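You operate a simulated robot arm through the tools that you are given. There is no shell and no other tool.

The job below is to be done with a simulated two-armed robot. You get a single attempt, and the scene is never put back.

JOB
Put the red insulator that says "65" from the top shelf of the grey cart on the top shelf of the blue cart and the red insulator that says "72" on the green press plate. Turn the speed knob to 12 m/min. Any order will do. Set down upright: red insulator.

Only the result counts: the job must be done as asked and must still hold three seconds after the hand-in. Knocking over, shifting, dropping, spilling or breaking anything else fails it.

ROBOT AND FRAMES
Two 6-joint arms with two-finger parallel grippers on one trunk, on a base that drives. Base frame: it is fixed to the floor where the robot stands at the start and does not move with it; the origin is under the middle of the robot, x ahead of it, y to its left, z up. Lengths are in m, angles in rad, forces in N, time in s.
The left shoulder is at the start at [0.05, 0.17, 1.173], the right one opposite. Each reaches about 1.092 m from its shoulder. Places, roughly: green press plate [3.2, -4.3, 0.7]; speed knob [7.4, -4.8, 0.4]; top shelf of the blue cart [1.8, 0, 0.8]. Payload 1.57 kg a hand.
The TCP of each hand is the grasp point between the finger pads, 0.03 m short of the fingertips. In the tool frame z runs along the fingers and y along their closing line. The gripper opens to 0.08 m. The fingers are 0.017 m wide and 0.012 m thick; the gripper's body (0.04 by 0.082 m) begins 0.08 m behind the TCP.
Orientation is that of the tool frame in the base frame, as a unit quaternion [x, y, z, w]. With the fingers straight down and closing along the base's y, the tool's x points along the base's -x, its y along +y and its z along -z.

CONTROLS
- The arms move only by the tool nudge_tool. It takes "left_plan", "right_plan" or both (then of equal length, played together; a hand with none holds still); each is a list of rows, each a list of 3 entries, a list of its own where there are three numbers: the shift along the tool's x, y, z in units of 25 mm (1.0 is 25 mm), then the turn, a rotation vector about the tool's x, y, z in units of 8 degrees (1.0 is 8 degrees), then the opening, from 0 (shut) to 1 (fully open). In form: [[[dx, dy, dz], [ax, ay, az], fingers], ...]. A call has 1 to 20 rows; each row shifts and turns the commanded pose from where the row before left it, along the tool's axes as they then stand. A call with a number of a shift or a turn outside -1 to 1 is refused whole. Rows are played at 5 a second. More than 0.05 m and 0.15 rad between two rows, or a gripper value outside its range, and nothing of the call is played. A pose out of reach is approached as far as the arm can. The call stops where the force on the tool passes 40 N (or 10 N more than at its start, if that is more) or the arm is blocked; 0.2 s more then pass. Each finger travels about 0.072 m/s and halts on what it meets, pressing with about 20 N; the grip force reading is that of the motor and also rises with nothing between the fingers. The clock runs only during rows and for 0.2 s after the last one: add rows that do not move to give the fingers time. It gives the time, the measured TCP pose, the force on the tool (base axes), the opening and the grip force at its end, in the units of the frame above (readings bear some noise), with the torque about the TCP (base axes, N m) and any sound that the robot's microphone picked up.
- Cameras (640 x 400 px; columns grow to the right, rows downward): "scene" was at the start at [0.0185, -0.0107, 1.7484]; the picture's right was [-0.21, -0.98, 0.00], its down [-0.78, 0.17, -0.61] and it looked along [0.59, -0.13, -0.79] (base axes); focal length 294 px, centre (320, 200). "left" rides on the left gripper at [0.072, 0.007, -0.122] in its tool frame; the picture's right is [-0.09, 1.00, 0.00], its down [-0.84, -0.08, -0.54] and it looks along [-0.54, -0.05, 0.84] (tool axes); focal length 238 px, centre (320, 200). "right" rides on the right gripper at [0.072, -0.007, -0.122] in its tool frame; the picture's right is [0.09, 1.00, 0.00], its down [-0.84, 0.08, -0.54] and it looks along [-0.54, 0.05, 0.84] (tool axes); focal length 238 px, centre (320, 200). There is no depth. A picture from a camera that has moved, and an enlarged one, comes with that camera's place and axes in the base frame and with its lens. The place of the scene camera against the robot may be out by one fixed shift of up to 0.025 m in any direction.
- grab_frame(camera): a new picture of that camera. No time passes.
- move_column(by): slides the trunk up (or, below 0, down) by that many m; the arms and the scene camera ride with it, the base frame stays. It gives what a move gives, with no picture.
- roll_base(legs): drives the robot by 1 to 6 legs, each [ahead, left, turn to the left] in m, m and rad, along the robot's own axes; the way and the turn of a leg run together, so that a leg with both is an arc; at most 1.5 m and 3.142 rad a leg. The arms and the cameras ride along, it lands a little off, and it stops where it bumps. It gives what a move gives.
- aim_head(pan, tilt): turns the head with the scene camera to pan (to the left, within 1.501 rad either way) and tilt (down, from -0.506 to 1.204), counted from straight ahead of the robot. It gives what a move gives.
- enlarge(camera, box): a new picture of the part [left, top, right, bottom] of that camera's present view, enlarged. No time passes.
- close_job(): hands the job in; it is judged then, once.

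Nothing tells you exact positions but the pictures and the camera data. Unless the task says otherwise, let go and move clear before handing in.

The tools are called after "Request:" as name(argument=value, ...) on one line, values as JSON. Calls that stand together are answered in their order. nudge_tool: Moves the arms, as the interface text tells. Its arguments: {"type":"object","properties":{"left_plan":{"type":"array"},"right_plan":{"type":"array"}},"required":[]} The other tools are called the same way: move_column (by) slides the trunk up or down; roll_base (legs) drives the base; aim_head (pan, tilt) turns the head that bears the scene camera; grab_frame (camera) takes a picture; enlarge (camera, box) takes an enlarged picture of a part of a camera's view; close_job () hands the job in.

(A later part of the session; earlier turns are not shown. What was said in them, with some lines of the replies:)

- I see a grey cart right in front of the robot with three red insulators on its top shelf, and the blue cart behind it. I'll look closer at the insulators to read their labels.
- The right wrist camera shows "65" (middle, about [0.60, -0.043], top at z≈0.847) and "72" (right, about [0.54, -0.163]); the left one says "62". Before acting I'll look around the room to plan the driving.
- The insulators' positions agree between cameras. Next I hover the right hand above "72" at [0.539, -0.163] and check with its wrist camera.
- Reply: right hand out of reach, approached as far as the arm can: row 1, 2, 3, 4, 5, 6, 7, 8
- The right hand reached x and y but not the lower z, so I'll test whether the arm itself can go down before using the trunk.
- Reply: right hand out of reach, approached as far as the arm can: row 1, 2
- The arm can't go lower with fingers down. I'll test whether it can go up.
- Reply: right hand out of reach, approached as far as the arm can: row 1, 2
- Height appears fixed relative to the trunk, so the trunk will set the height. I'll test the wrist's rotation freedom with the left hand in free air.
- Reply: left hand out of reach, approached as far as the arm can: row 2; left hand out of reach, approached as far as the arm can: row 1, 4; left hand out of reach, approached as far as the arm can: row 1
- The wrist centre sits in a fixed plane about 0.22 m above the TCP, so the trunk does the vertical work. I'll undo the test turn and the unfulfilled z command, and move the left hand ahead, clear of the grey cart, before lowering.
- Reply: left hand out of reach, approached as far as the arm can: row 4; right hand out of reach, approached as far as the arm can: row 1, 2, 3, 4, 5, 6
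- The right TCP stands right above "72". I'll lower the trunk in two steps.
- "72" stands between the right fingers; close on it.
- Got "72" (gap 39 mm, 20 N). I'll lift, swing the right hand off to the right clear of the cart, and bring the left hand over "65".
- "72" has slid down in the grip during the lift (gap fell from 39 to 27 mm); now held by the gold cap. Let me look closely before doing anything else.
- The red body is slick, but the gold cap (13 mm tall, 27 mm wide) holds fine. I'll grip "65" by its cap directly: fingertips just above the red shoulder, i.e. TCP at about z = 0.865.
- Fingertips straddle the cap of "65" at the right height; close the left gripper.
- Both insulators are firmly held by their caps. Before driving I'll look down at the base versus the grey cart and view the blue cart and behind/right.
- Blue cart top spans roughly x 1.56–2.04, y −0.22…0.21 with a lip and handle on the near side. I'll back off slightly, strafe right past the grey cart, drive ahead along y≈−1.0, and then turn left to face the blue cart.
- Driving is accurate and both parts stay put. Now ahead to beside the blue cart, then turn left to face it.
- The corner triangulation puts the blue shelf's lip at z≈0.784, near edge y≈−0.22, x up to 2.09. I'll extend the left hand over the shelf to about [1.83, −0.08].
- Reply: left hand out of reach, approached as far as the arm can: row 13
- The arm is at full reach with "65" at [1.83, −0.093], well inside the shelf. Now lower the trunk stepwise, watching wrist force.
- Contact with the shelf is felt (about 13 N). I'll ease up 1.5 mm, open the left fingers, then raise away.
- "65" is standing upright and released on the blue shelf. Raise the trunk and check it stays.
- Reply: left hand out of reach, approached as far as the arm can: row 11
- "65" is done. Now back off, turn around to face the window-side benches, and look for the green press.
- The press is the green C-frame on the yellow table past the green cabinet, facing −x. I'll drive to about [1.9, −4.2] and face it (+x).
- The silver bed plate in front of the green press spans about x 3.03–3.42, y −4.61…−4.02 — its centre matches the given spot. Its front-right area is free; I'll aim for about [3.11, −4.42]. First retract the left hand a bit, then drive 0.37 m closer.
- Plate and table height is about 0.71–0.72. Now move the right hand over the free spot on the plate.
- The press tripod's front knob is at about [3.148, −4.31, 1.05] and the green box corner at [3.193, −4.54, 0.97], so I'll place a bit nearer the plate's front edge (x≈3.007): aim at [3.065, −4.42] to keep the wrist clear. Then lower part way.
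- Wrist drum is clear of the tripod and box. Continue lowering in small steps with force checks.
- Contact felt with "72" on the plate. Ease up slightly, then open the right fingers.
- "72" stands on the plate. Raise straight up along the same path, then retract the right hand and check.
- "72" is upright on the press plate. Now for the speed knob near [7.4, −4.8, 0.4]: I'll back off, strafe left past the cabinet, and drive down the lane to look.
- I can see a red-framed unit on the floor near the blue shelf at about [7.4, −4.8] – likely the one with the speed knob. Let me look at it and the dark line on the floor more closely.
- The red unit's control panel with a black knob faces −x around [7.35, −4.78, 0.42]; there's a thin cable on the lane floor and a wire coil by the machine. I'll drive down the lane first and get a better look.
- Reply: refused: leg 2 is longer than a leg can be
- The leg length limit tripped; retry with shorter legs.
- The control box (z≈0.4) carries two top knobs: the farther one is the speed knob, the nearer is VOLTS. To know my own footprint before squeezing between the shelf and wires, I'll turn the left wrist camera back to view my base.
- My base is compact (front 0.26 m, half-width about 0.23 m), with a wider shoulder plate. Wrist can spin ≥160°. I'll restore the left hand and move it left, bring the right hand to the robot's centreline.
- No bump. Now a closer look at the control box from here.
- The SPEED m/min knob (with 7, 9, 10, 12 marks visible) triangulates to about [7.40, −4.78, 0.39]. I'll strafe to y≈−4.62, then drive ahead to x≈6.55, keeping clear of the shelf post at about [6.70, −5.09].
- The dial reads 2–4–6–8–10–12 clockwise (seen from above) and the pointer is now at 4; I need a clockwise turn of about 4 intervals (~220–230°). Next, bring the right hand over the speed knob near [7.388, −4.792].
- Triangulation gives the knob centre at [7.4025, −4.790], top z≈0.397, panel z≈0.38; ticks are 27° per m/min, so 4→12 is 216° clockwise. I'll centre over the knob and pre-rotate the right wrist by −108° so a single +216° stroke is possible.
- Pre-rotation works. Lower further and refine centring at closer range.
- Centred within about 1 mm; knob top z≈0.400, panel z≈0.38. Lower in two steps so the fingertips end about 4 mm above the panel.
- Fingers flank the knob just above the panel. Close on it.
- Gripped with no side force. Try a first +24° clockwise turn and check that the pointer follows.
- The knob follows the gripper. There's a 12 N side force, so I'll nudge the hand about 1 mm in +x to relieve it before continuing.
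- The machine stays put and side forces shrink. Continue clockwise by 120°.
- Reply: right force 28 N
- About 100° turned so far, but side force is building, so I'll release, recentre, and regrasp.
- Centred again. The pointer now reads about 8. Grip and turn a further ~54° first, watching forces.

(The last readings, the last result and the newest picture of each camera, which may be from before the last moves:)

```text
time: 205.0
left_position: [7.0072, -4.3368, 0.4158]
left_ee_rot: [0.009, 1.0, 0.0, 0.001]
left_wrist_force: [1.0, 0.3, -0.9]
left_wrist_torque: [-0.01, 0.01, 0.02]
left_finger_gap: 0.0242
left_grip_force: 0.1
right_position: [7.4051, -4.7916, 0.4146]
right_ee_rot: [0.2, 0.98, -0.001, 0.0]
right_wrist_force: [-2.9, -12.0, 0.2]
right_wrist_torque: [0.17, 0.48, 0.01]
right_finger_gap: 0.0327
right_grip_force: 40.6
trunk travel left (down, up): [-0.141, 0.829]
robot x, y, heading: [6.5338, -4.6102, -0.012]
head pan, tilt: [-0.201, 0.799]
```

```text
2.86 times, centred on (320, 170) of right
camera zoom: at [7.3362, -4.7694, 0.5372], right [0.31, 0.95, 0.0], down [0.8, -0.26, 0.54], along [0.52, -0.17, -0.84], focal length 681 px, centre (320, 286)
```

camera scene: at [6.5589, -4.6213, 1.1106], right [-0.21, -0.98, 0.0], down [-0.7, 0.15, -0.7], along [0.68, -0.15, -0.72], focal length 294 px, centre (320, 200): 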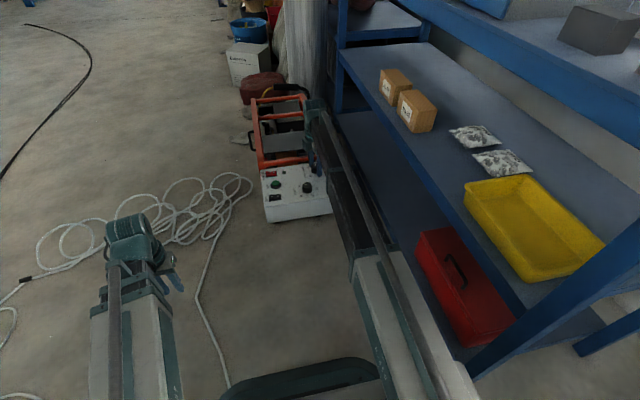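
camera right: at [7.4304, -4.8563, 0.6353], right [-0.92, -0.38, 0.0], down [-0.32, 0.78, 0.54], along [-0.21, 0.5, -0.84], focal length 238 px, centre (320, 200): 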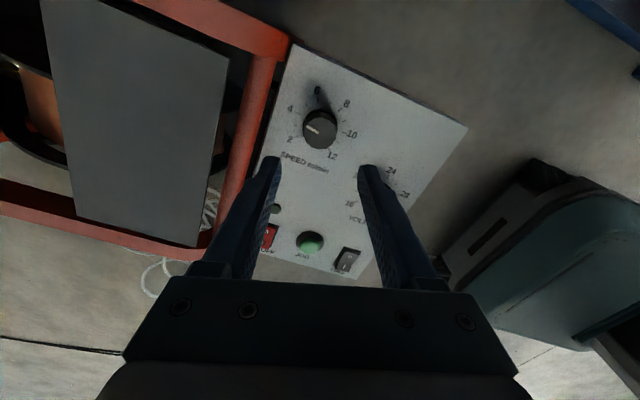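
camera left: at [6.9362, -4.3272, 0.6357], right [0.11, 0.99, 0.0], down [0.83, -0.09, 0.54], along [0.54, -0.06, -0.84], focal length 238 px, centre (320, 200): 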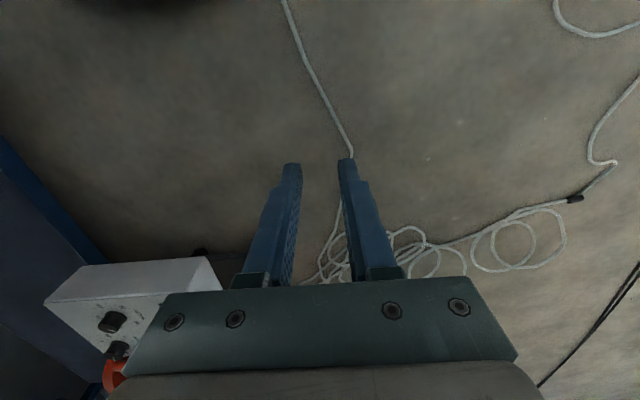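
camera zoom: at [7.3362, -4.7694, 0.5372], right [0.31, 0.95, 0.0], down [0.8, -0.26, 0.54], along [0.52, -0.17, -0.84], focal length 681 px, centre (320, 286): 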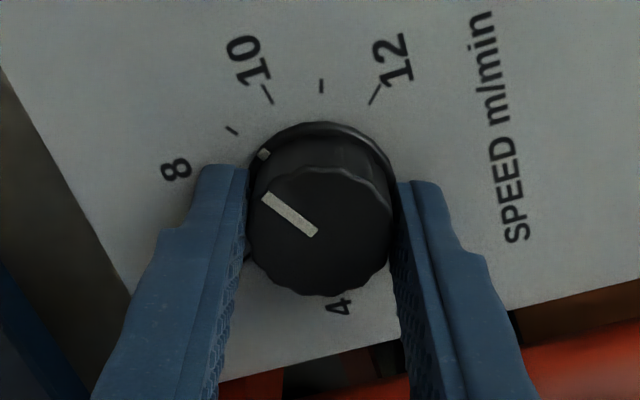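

Request:
nudge_tool(right_plan=[[[0, 0, 0], [0, 0, 0.75], 0.3], [[0, 0, 0], [0, 0, 0.75], 0.3], [[0, 0, 0], [0, 0, 0.75], 0.3], [[0, 0, 0], [0, 0, 0.75], 0.3], [[0, 0, 0], [0, 0, 0], 0.3]])

Request:
enlarge(camera="right", box=[230, 100, 410, 240])

Request:
enlarge(camera="scene", box=[250, 150, 350, 230])

```text
time: 206.2
left_position: [7.0069, -4.337, 0.4158]
left_ee_rot: [0.009, 1.0, 0.0, 0.001]
left_wrist_force: [0.7, -0.2, -0.3]
left_wrist_torque: [-0.01, 0.0, 0.0]
left_finger_gap: 0.024
left_grip_force: 0.0
right_position: [7.4047, -4.7927, 0.4156]
right_ee_rot: [0.399, 0.917, -0.002, 0.0]
right_wrist_force: [-8.4, -22.6, -1.1]
right_wrist_torque: [0.65, 0.72, 0.01]
right_finger_gap: 0.0325
right_grip_force: 41.0
trunk travel left (down, up): [-0.141, 0.829]
robot x, y, heading: [6.5337, -4.6096, -0.011]
head pan, tilt: [-0.201, 0.799]
```

```text
2.86 times, centred on (320, 170) of right
camera zoom: at [7.3507, -4.7437, 0.5371], right [0.67, 0.75, 0.0], down [0.63, -0.56, 0.54], along [0.4, -0.36, -0.84], focal length 681 px, centre (320, 286)
```

zoom: 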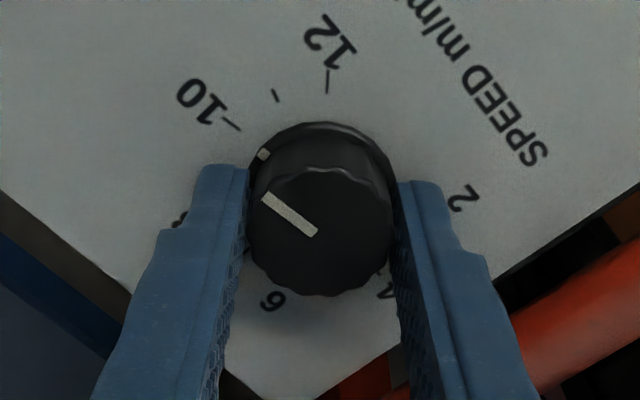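

```text
5.00 times, centred on (300, 190) of scene
camera zoom: at [6.5588, -4.6221, 1.1106], right [-0.21, -0.98, 0.0], down [-0.7, 0.15, -0.7], along [0.68, -0.15, -0.72], focal length 1471 px, centre (420, 250)
```

zoom: 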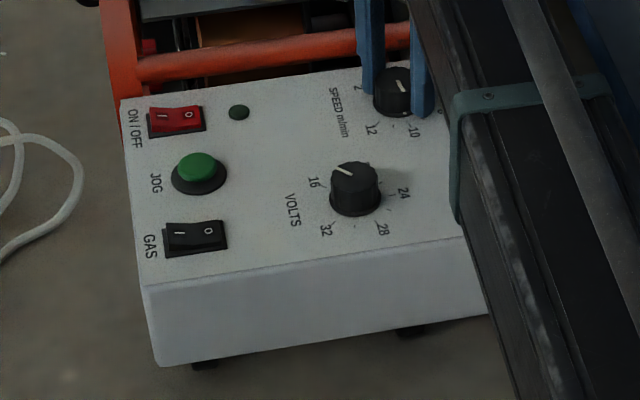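

About 54° turned in this stroke; side force rising again, so release, recentre and regrasp.

Request:
nudge_tool(right_plan=[[[0, 0, 0], [0, 0, 0], 0.45], [[0, 0, 0], [0, 0, 0], 0.55], [[0, 0, 0], [0, 0, 0], 0.6], [[0, 0, 0], [0, 0, 0], 0.6]])

Request:
enlarge(camera="right", box=[230, 100, 410, 240])

```text
time: 207.2
left_position: [7.0067, -4.3356, 0.4151]
left_ee_rot: [0.009, 1.0, 0.0, 0.001]
left_wrist_force: [-0.4, 0.5, 0.7]
left_wrist_torque: [0.01, 0.01, -0.02]
left_finger_gap: 0.024
left_grip_force: 0.2
right_position: [7.4058, -4.7897, 0.414]
right_ee_rot: [0.398, 0.918, 0.001, 0.0]
right_wrist_force: [0.5, 0.2, -1.2]
right_wrist_torque: [0.0, 0.01, 0.0]
right_finger_gap: 0.0481
right_grip_force: 0.0
trunk travel left (down, up): [-0.141, 0.829]
robot x, y, heading: [6.5334, -4.6109, -0.014]
head pan, tilt: [-0.201, 0.799]
```

```text
2.86 times, centred on (320, 170) of right
camera zoom: at [7.3513, -4.7416, 0.5372], right [0.66, 0.75, 0.0], down [0.63, -0.56, 0.54], along [0.41, -0.36, -0.84], focal length 681 px, centre (320, 286)
```

zoom: 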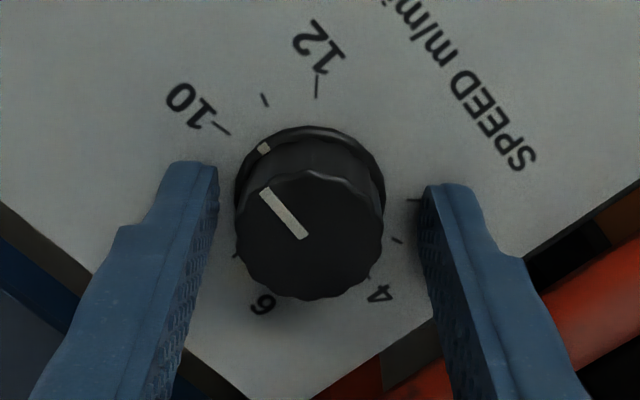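

The knob axis works out at about [7.403, −4.790] from lateral gaps at several wrist angles; shift the hand there and regrasp for the last ~40°.

Request:
nudge_tool(right_plan=[[[0.054, -0.092, 0], [0, 0, 0], 0.6], [[0, 0, 0], [0, 0, 0], 0.6], [[0, 0, 0], [0, 0, 0], 0.6]])

Request:
enlarge(camera="right", box=[230, 100, 410, 240])

```text
time: 208.0
left_position: [7.0071, -4.3367, 0.4165]
left_ee_rot: [0.009, 1.0, 0.0, 0.001]
left_wrist_force: [-0.7, -0.3, 0.0]
left_wrist_torque: [0.04, -0.01, 0.0]
left_finger_gap: 0.024
left_grip_force: 0.1
right_position: [7.4034, -4.7919, 0.416]
right_ee_rot: [0.398, 0.918, 0.001, 0.0]
right_wrist_force: [0.1, -0.6, 0.3]
right_wrist_torque: [0.02, -0.02, 0.01]
right_finger_gap: 0.0479
right_grip_force: 0.1
trunk travel left (down, up): [-0.141, 0.829]
robot x, y, heading: [6.5326, -4.6106, -0.017]
head pan, tilt: [-0.201, 0.799]
```

```text
2.86 times, centred on (320, 170) of right
camera zoom: at [7.3489, -4.7425, 0.5372], right [0.66, 0.75, 0.0], down [0.63, -0.56, 0.54], along [0.41, -0.36, -0.84], focal length 681 px, centre (320, 286)
```

zoom: 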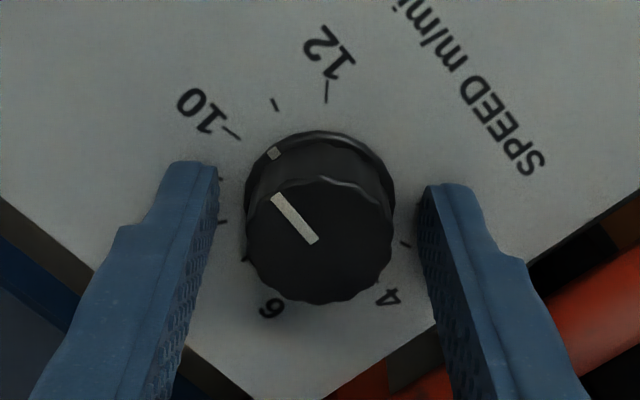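

Request:
nudge_tool(right_plan=[[[0, 0, 0], [0, 0, 0], 0.5], [[0, 0, 0], [0, 0, 0], 0.4], [[0, 0, 0], [0, 0, 0], 0.3], [[0, 0, 0], [0, 0, 0], 0.3]])

Request:
nudge_tool(right_plan=[[[0, 0, 0], [0, 0, 0.75], 0.3], [[0, 0, 0], [0, 0, 0.75], 0.3], [[0, 0, 0], [0, 0, 0.75], 0.3], [[0, 0, 0], [0, 0, 0.75], 0.3], [[0, 0, 0], [0, 0, 0], 0.3]])

Request:
enlarge(camera="right", box=[230, 100, 410, 240])

```text
time: 209.0
left_position: [7.0071, -4.3354, 0.4158]
left_ee_rot: [0.009, 1.0, -0.001, 0.001]
left_wrist_force: [0.0, 0.7, -0.5]
left_wrist_torque: [0.01, 0.01, 0.01]
left_finger_gap: 0.0239
left_grip_force: 0.1
right_position: [7.4033, -4.7922, 0.4163]
right_ee_rot: [0.398, 0.917, -0.001, 0.0]
right_wrist_force: [-1.6, -0.6, -0.6]
right_wrist_torque: [-0.01, -0.06, 0.01]
right_finger_gap: 0.0327
right_grip_force: 40.9
trunk travel left (down, up): [-0.141, 0.829]
robot x, y, heading: [6.5318, -4.6134, -0.017]
head pan, tilt: [-0.201, 0.799]
```

```text
time: 210.2
left_position: [7.0078, -4.3368, 0.4158]
left_ee_rot: [0.008, 1.0, 0.0, 0.001]
left_wrist_force: [0.6, 0.6, -0.2]
left_wrist_torque: [0.03, -0.01, -0.01]
left_finger_gap: 0.0239
left_grip_force: 0.1
right_position: [7.4025, -4.7904, 0.4166]
right_ee_rot: [0.58, 0.814, 0.0, 0.001]
right_wrist_force: [-1.4, 2.7, -1.0]
right_wrist_torque: [-0.03, -0.1, 0.0]
right_finger_gap: 0.0327
right_grip_force: 41.2
trunk travel left (down, up): [-0.141, 0.829]
robot x, y, heading: [6.5369, -4.612, -0.015]
head pan, tilt: [-0.201, 0.799]
```

```text
2.86 times, centred on (320, 170) of right
camera zoom: at [7.3733, -4.7246, 0.5372], right [0.91, 0.41, 0.0], down [0.35, -0.77, 0.54], along [0.22, -0.49, -0.84], focal length 681 px, centre (320, 286)
```

zoom: 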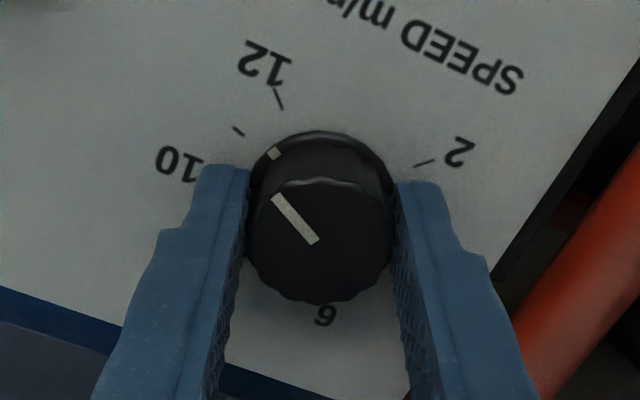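

Side forces are now nearly zero. About 17° remain to the 12 mark.

Request:
nudge_tool(right_plan=[[[0, 0, 0], [0, 0, 0.75], 0.3], [[0, 0, 0], [0, 0, 0.75], 0.3], [[0, 0, 0], [0, 0, 0.63], 0.3], [[0, 0, 0], [0, 0, 0], 0.3], [[0, 0, 0], [0, 0, 0], 0.3]])

Request:
enlarge(camera="right", box=[230, 100, 410, 240])

```text
time: 211.4
left_position: [7.0063, -4.3368, 0.416]
left_ee_rot: [0.009, 1.0, 0.0, 0.001]
left_wrist_force: [0.0, -0.4, 0.0]
left_wrist_torque: [0.0, 0.01, 0.01]
left_finger_gap: 0.0238
left_grip_force: 0.2
right_position: [7.403, -4.7921, 0.4155]
right_ee_rot: [0.694, 0.72, 0.0, 0.0]
right_wrist_force: [4.2, 2.4, 0.9]
right_wrist_torque: [0.56, -0.07, 0.38]
right_finger_gap: 0.0326
right_grip_force: 41.0
trunk travel left (down, up): [-0.141, 0.829]
robot x, y, heading: [6.533, -4.6089, -0.012]
head pan, tilt: [-0.201, 0.799]
```

```text
2.86 times, centred on (320, 170) of right
camera zoom: at [7.3939, -4.7187, 0.5371], right [0.99, 0.13, 0.0], down [0.11, -0.83, 0.54], along [0.07, -0.54, -0.84], focal length 681 px, centre (320, 286)
```

zoom: 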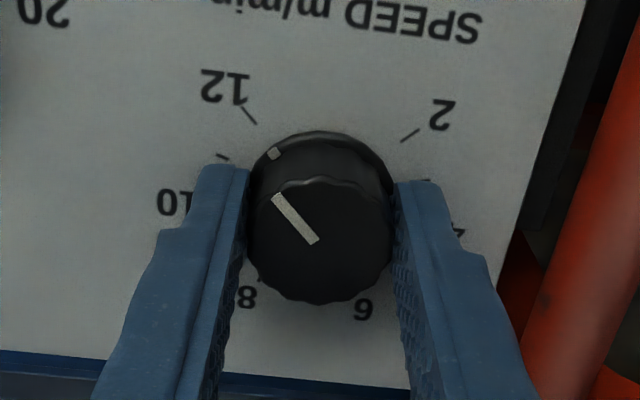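

The pointer is lined up with 12 (the torque suggests the end stop). Release gently.

Request:
nudge_tool(right_plan=[[[0, 0, 0], [0, 0, 0], 0.45], [[0, 0, 0], [0, 0, 0], 0.55], [[0, 0, 0], [0, 0, 0], 0.6], [[0, 0, 0], [0, 0, 0], 0.6]])

Request:
enlarge(camera="right", box=[230, 100, 410, 240])

```text
time: 212.4
left_position: [7.0074, -4.3354, 0.4149]
left_ee_rot: [0.009, 1.0, 0.0, 0.001]
left_wrist_force: [-0.4, -0.3, -0.3]
left_wrist_torque: [-0.01, 0.01, 0.04]
left_finger_gap: 0.0239
left_grip_force: 0.0
right_position: [7.4035, -4.7909, 0.4153]
right_ee_rot: [0.694, 0.72, 0.001, 0.0]
right_wrist_force: [-0.2, 1.1, -0.3]
right_wrist_torque: [-0.03, 0.05, 0.03]
right_finger_gap: 0.0478
right_grip_force: 0.1
trunk travel left (down, up): [-0.141, 0.829]
robot x, y, heading: [6.5331, -4.6089, -0.014]
head pan, tilt: [-0.201, 0.799]
```

```text
2.86 times, centred on (320, 170) of right
camera zoom: at [7.3935, -4.7188, 0.5371], right [0.99, 0.13, 0.0], down [0.11, -0.83, 0.54], along [0.07, -0.54, -0.84], focal length 681 px, centre (320, 286)
```

zoom: 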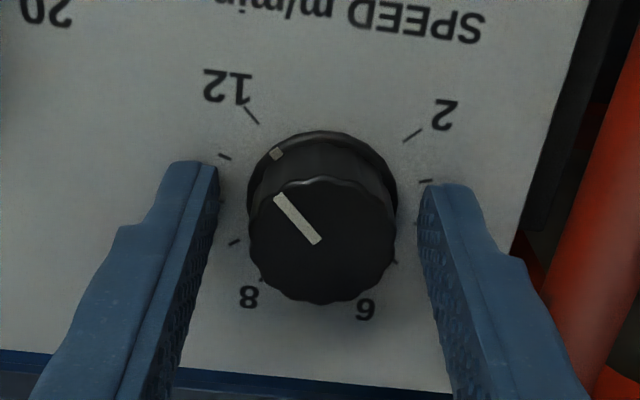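

The knob stayed at 12. Raise the hand clear and verify from higher up.

Request:
move_column(by=0.1)

Request:
enlarge(camera="right", box=[270, 80, 370, 170])

Request:
enlarge(camera="scene", box=[250, 170, 350, 250])

```text
time: 213.7
left_position: [7.0072, -4.3368, 0.5157]
left_ee_rot: [0.008, 1.0, 0.0, 0.001]
left_wrist_force: [0.3, -0.3, -0.4]
left_wrist_torque: [0.0, 0.02, 0.01]
left_finger_gap: 0.0241
left_grip_force: 0.0
right_position: [7.4025, -4.7915, 0.5151]
right_ee_rot: [0.694, 0.72, 0.0, 0.0]
right_wrist_force: [0.3, -0.2, 0.7]
right_wrist_torque: [-0.03, 0.0, 0.02]
right_finger_gap: 0.0479
right_grip_force: 0.0
trunk travel left (down, up): [-0.241, 0.729]
robot x, y, heading: [6.5312, -4.6086, -0.015]
head pan, tilt: [-0.201, 0.799]
```

```text
4.44 times, centred on (320, 125) of right
camera zoom: at [7.3935, -4.7188, 0.6371], right [0.99, 0.13, 0.0], down [0.11, -0.83, 0.54], along [0.07, -0.54, -0.84], focal length 1059 px, centre (320, 533)
```

zoom: 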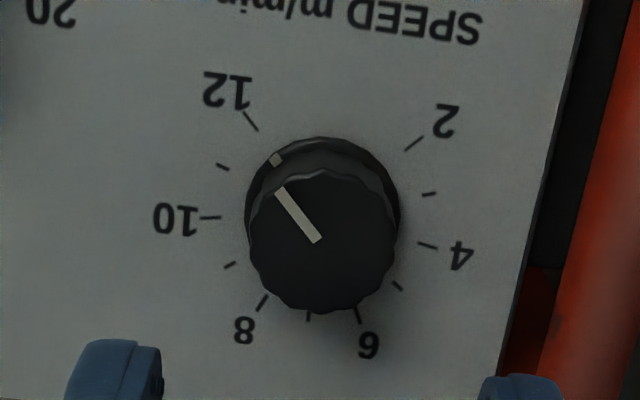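

```text
5.00 times, centred on (300, 210) of scene
camera zoom: at [6.559, -4.6213, 1.2106], right [-0.21, -0.98, 0.0], down [-0.7, 0.15, -0.7], along [0.68, -0.15, -0.72], focal length 1471 px, centre (420, 150)
```

zoom: 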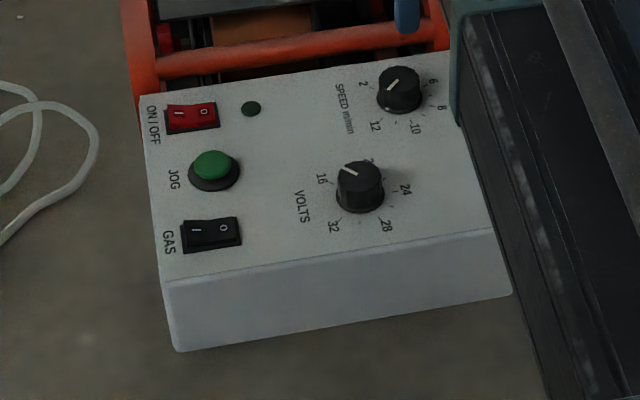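

The pointer, skirt mark and 12 tick line up; VOLTS and the switches are untouched. Raise fully and retract the right hand clear.

Request:
move_column(by=0.45)

Request:
enlarge(camera="right", box=[280, 30, 380, 110])

Request:
roll_base(legs=[[-0.4, 0, 0]])

Request:
grab_frame(camera="scene")

Request:
enlarge(camera="scene", box=[250, 170, 350, 250])

```text
refused: 0.45 is not a number from -0.4 to 0.4
```

```text
5.00 times, centred on (330, 70) of right
camera zoom: at [7.3935, -4.7188, 0.6371], right [0.99, 0.13, 0.0], down [0.11, -0.83, 0.54], along [0.07, -0.54, -0.84], focal length 1192 px, centre (270, 850)
```

zoom: 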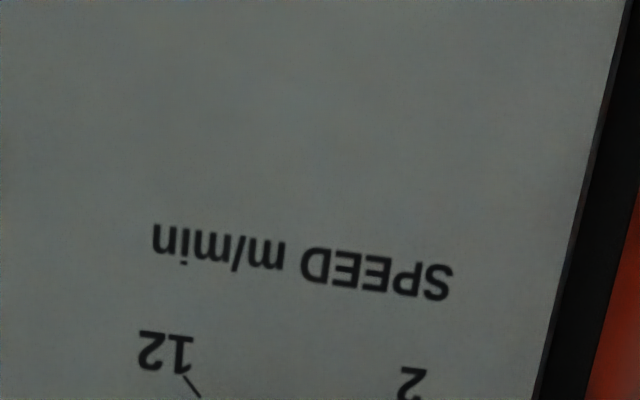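

```text
time: 216.2
left_position: [6.6025, -4.3326, 0.5163]
left_ee_rot: [0.013, 1.0, 0.0, 0.001]
left_wrist_force: [0.0, -0.3, 1.1]
left_wrist_torque: [0.04, 0.01, 0.02]
left_finger_gap: 0.0241
left_grip_force: 0.0
right_position: [6.9934, -4.7917, 0.516]
right_ee_rot: [0.698, 0.716, 0.0, 0.0]
right_wrist_force: [-0.5, -0.7, -0.6]
right_wrist_torque: [0.02, 0.01, 0.0]
right_finger_gap: 0.0481
right_grip_force: 0.0
trunk travel left (down, up): [-0.241, 0.729]
robot x, y, heading: [6.1257, -4.6017, -0.027]
head pan, tilt: [-0.201, 0.799]
```

```text
taken
camera scene: at [6.1507, -4.6134, 1.2106], right [-0.22, -0.97, 0.0], down [-0.7, 0.16, -0.7], along [0.68, -0.16, -0.72], focal length 294 px, centre (320, 200)
```

scene: 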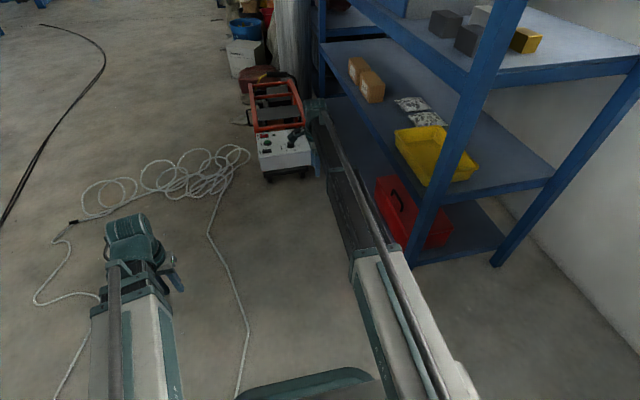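

```text
5.00 times, centred on (300, 210) of scene
camera zoom: at [6.1507, -4.6134, 1.2106], right [-0.22, -0.97, 0.0], down [-0.7, 0.16, -0.7], along [0.68, -0.16, -0.72], focal length 1471 px, centre (420, 150)
```

zoom: 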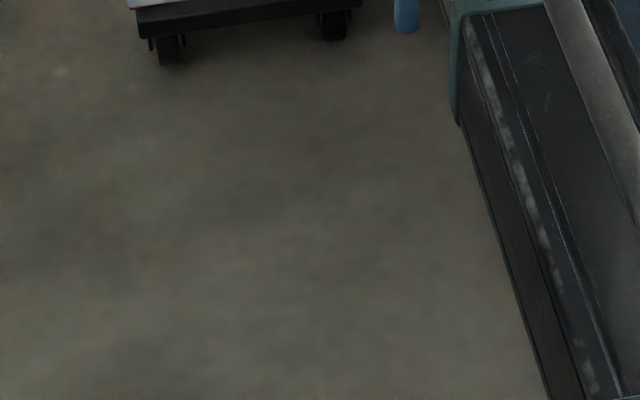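

The trunk raise was refused (limit 0.4), but the hand was already 8 cm above the knobs so backing off was clear. Raise now and verify the panel.

Request:
move_column(by=0.4)

Request:
enlarge(camera="scene", box=[230, 150, 340, 240])

Request:
grab_frame(camera="scene")

```text
time: 220.1
left_position: [6.6021, -4.3319, 0.9164]
left_ee_rot: [0.013, 1.0, 0.0, 0.001]
left_wrist_force: [0.2, -0.3, -0.4]
left_wrist_torque: [0.0, -0.01, 0.0]
left_finger_gap: 0.024
left_grip_force: 0.1
right_position: [6.993, -4.7914, 0.9153]
right_ee_rot: [0.698, 0.716, 0.0, 0.0]
right_wrist_force: [-0.1, -1.2, 0.6]
right_wrist_torque: [0.04, -0.01, -0.01]
right_finger_gap: 0.0479
right_grip_force: 0.1
trunk travel left (down, up): [-0.641, 0.329]
robot x, y, heading: [6.1254, -4.5989, -0.025]
head pan, tilt: [-0.201, 0.799]
```

```text
4.44 times, centred on (285, 195) of scene
camera zoom: at [6.1508, -4.6134, 1.6106], right [-0.22, -0.97, 0.0], down [-0.7, 0.16, -0.7], along [0.68, -0.16, -0.72], focal length 1308 px, centre (476, 222)
```

zoom: 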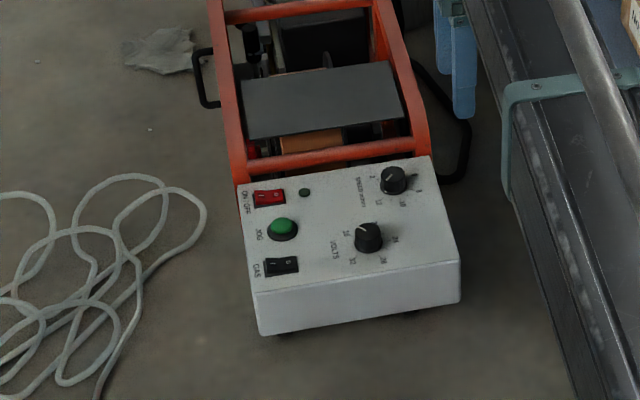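

```text
taken
camera scene: at [6.1508, -4.6134, 1.6106], right [-0.22, -0.97, 0.0], down [-0.7, 0.16, -0.7], along [0.68, -0.16, -0.72], focal length 294 px, centre (320, 200)
```

scene: 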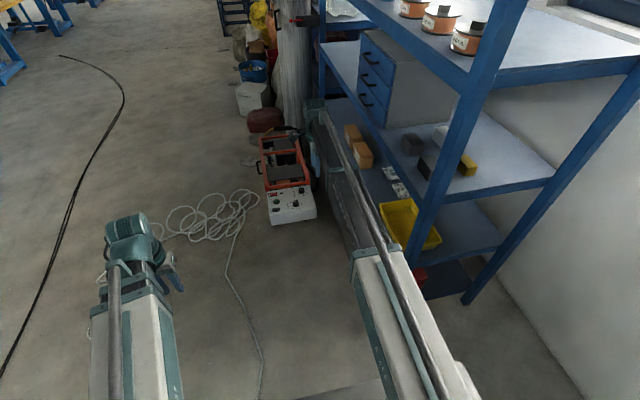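

Request:
enlarge(camera="scene", box=[300, 182, 335, 210])

Request:
aim_head(pan=1.0, tilt=0.5)

Request:
grab_frame(camera="scene")

```text
14.29 times, centred on (318, 196) of scene
camera zoom: at [6.1508, -4.6134, 1.6106], right [-0.22, -0.97, 0.0], down [-0.7, 0.16, -0.7], along [0.68, -0.16, -0.72], focal length 4203 px, centre (356, 257)
```

zoom: 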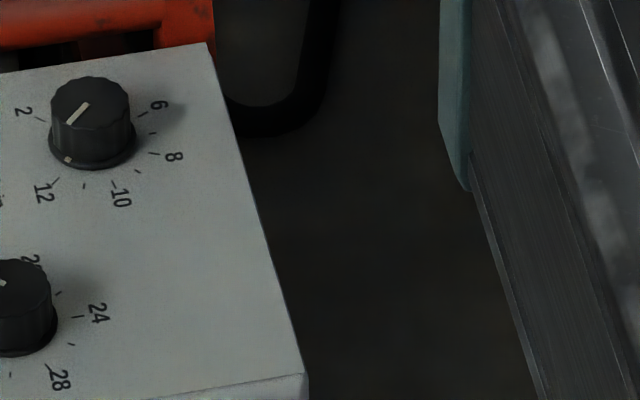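

```text
time: 221.5
left_position: [6.6011, -4.3321, 0.9165]
left_ee_rot: [0.014, 1.0, 0.0, 0.001]
left_wrist_force: [-0.1, 0.2, -0.4]
left_wrist_torque: [-0.04, -0.01, -0.02]
left_finger_gap: 0.024
left_grip_force: 0.0
right_position: [6.9925, -4.7916, 0.9179]
right_ee_rot: [0.698, 0.717, 0.0, 0.0]
right_wrist_force: [-0.3, -0.9, -0.1]
right_wrist_torque: [-0.01, -0.02, -0.01]
right_finger_gap: 0.048
right_grip_force: 0.0
trunk travel left (down, up): [-0.641, 0.329]
robot x, y, heading: [6.1247, -4.6006, -0.029]
head pan, tilt: [1.0, 0.499]
```

```text
taken
camera scene: at [6.1232, -4.52, 1.6366], right [0.83, -0.56, 0.0], down [-0.27, -0.4, -0.88], along [0.49, 0.73, -0.48], focal length 294 px, centre (320, 200)
```

scene: 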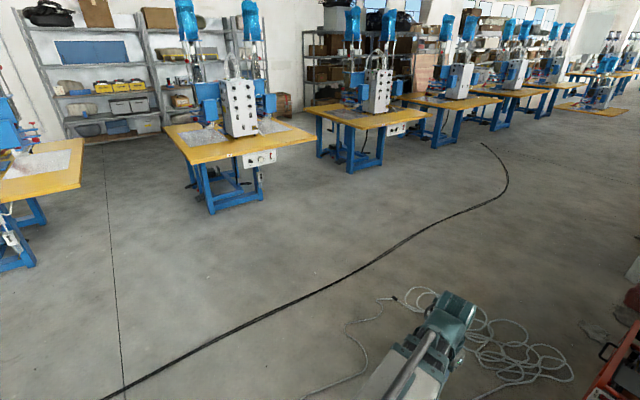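

All three parts are done: the pointer and its skirt mark line up with 12 m/min, "65" stands on the blue cart's top shelf, and "72" stands on the green press plate. Both hands are empty and clear, so I'm handing the job in.

Request:
close_job()

```text
The job is handed in.
```

The job is handed in. All three parts looked complete in my last checks, but I haven't been told how it was judged.

- **Insulator "65":** it stands upright on the top shelf of the blue cart, about 0.13 m in from the edge on the side I placed it from. I last saw it standing about 2 s after letting go.
- **Insulator "72":** it stands upright on the silver bed plate of the green press. I took that plate to be the target because its centre matches the position given. I last saw it standing about 5 s after letting go.
- **Speed knob:** the pointer lines up with the 12 m/min mark, within about 2°. The VOLTS knob and the switches were not touched.

- **Slip during the lift:** "72" slid down in the fingers when I first lifted it, because the red body is slick. It caught on its gold cap and did not fall. I carried it by the cap and gripped "65" there directly.
- **Force on the knob unit:** turning the knob put up to about 27 N of sideways force on the red unit before I recentred the hand. I saw no sign that the unit moved.

I did not drive back to look at either insulator before handing in.
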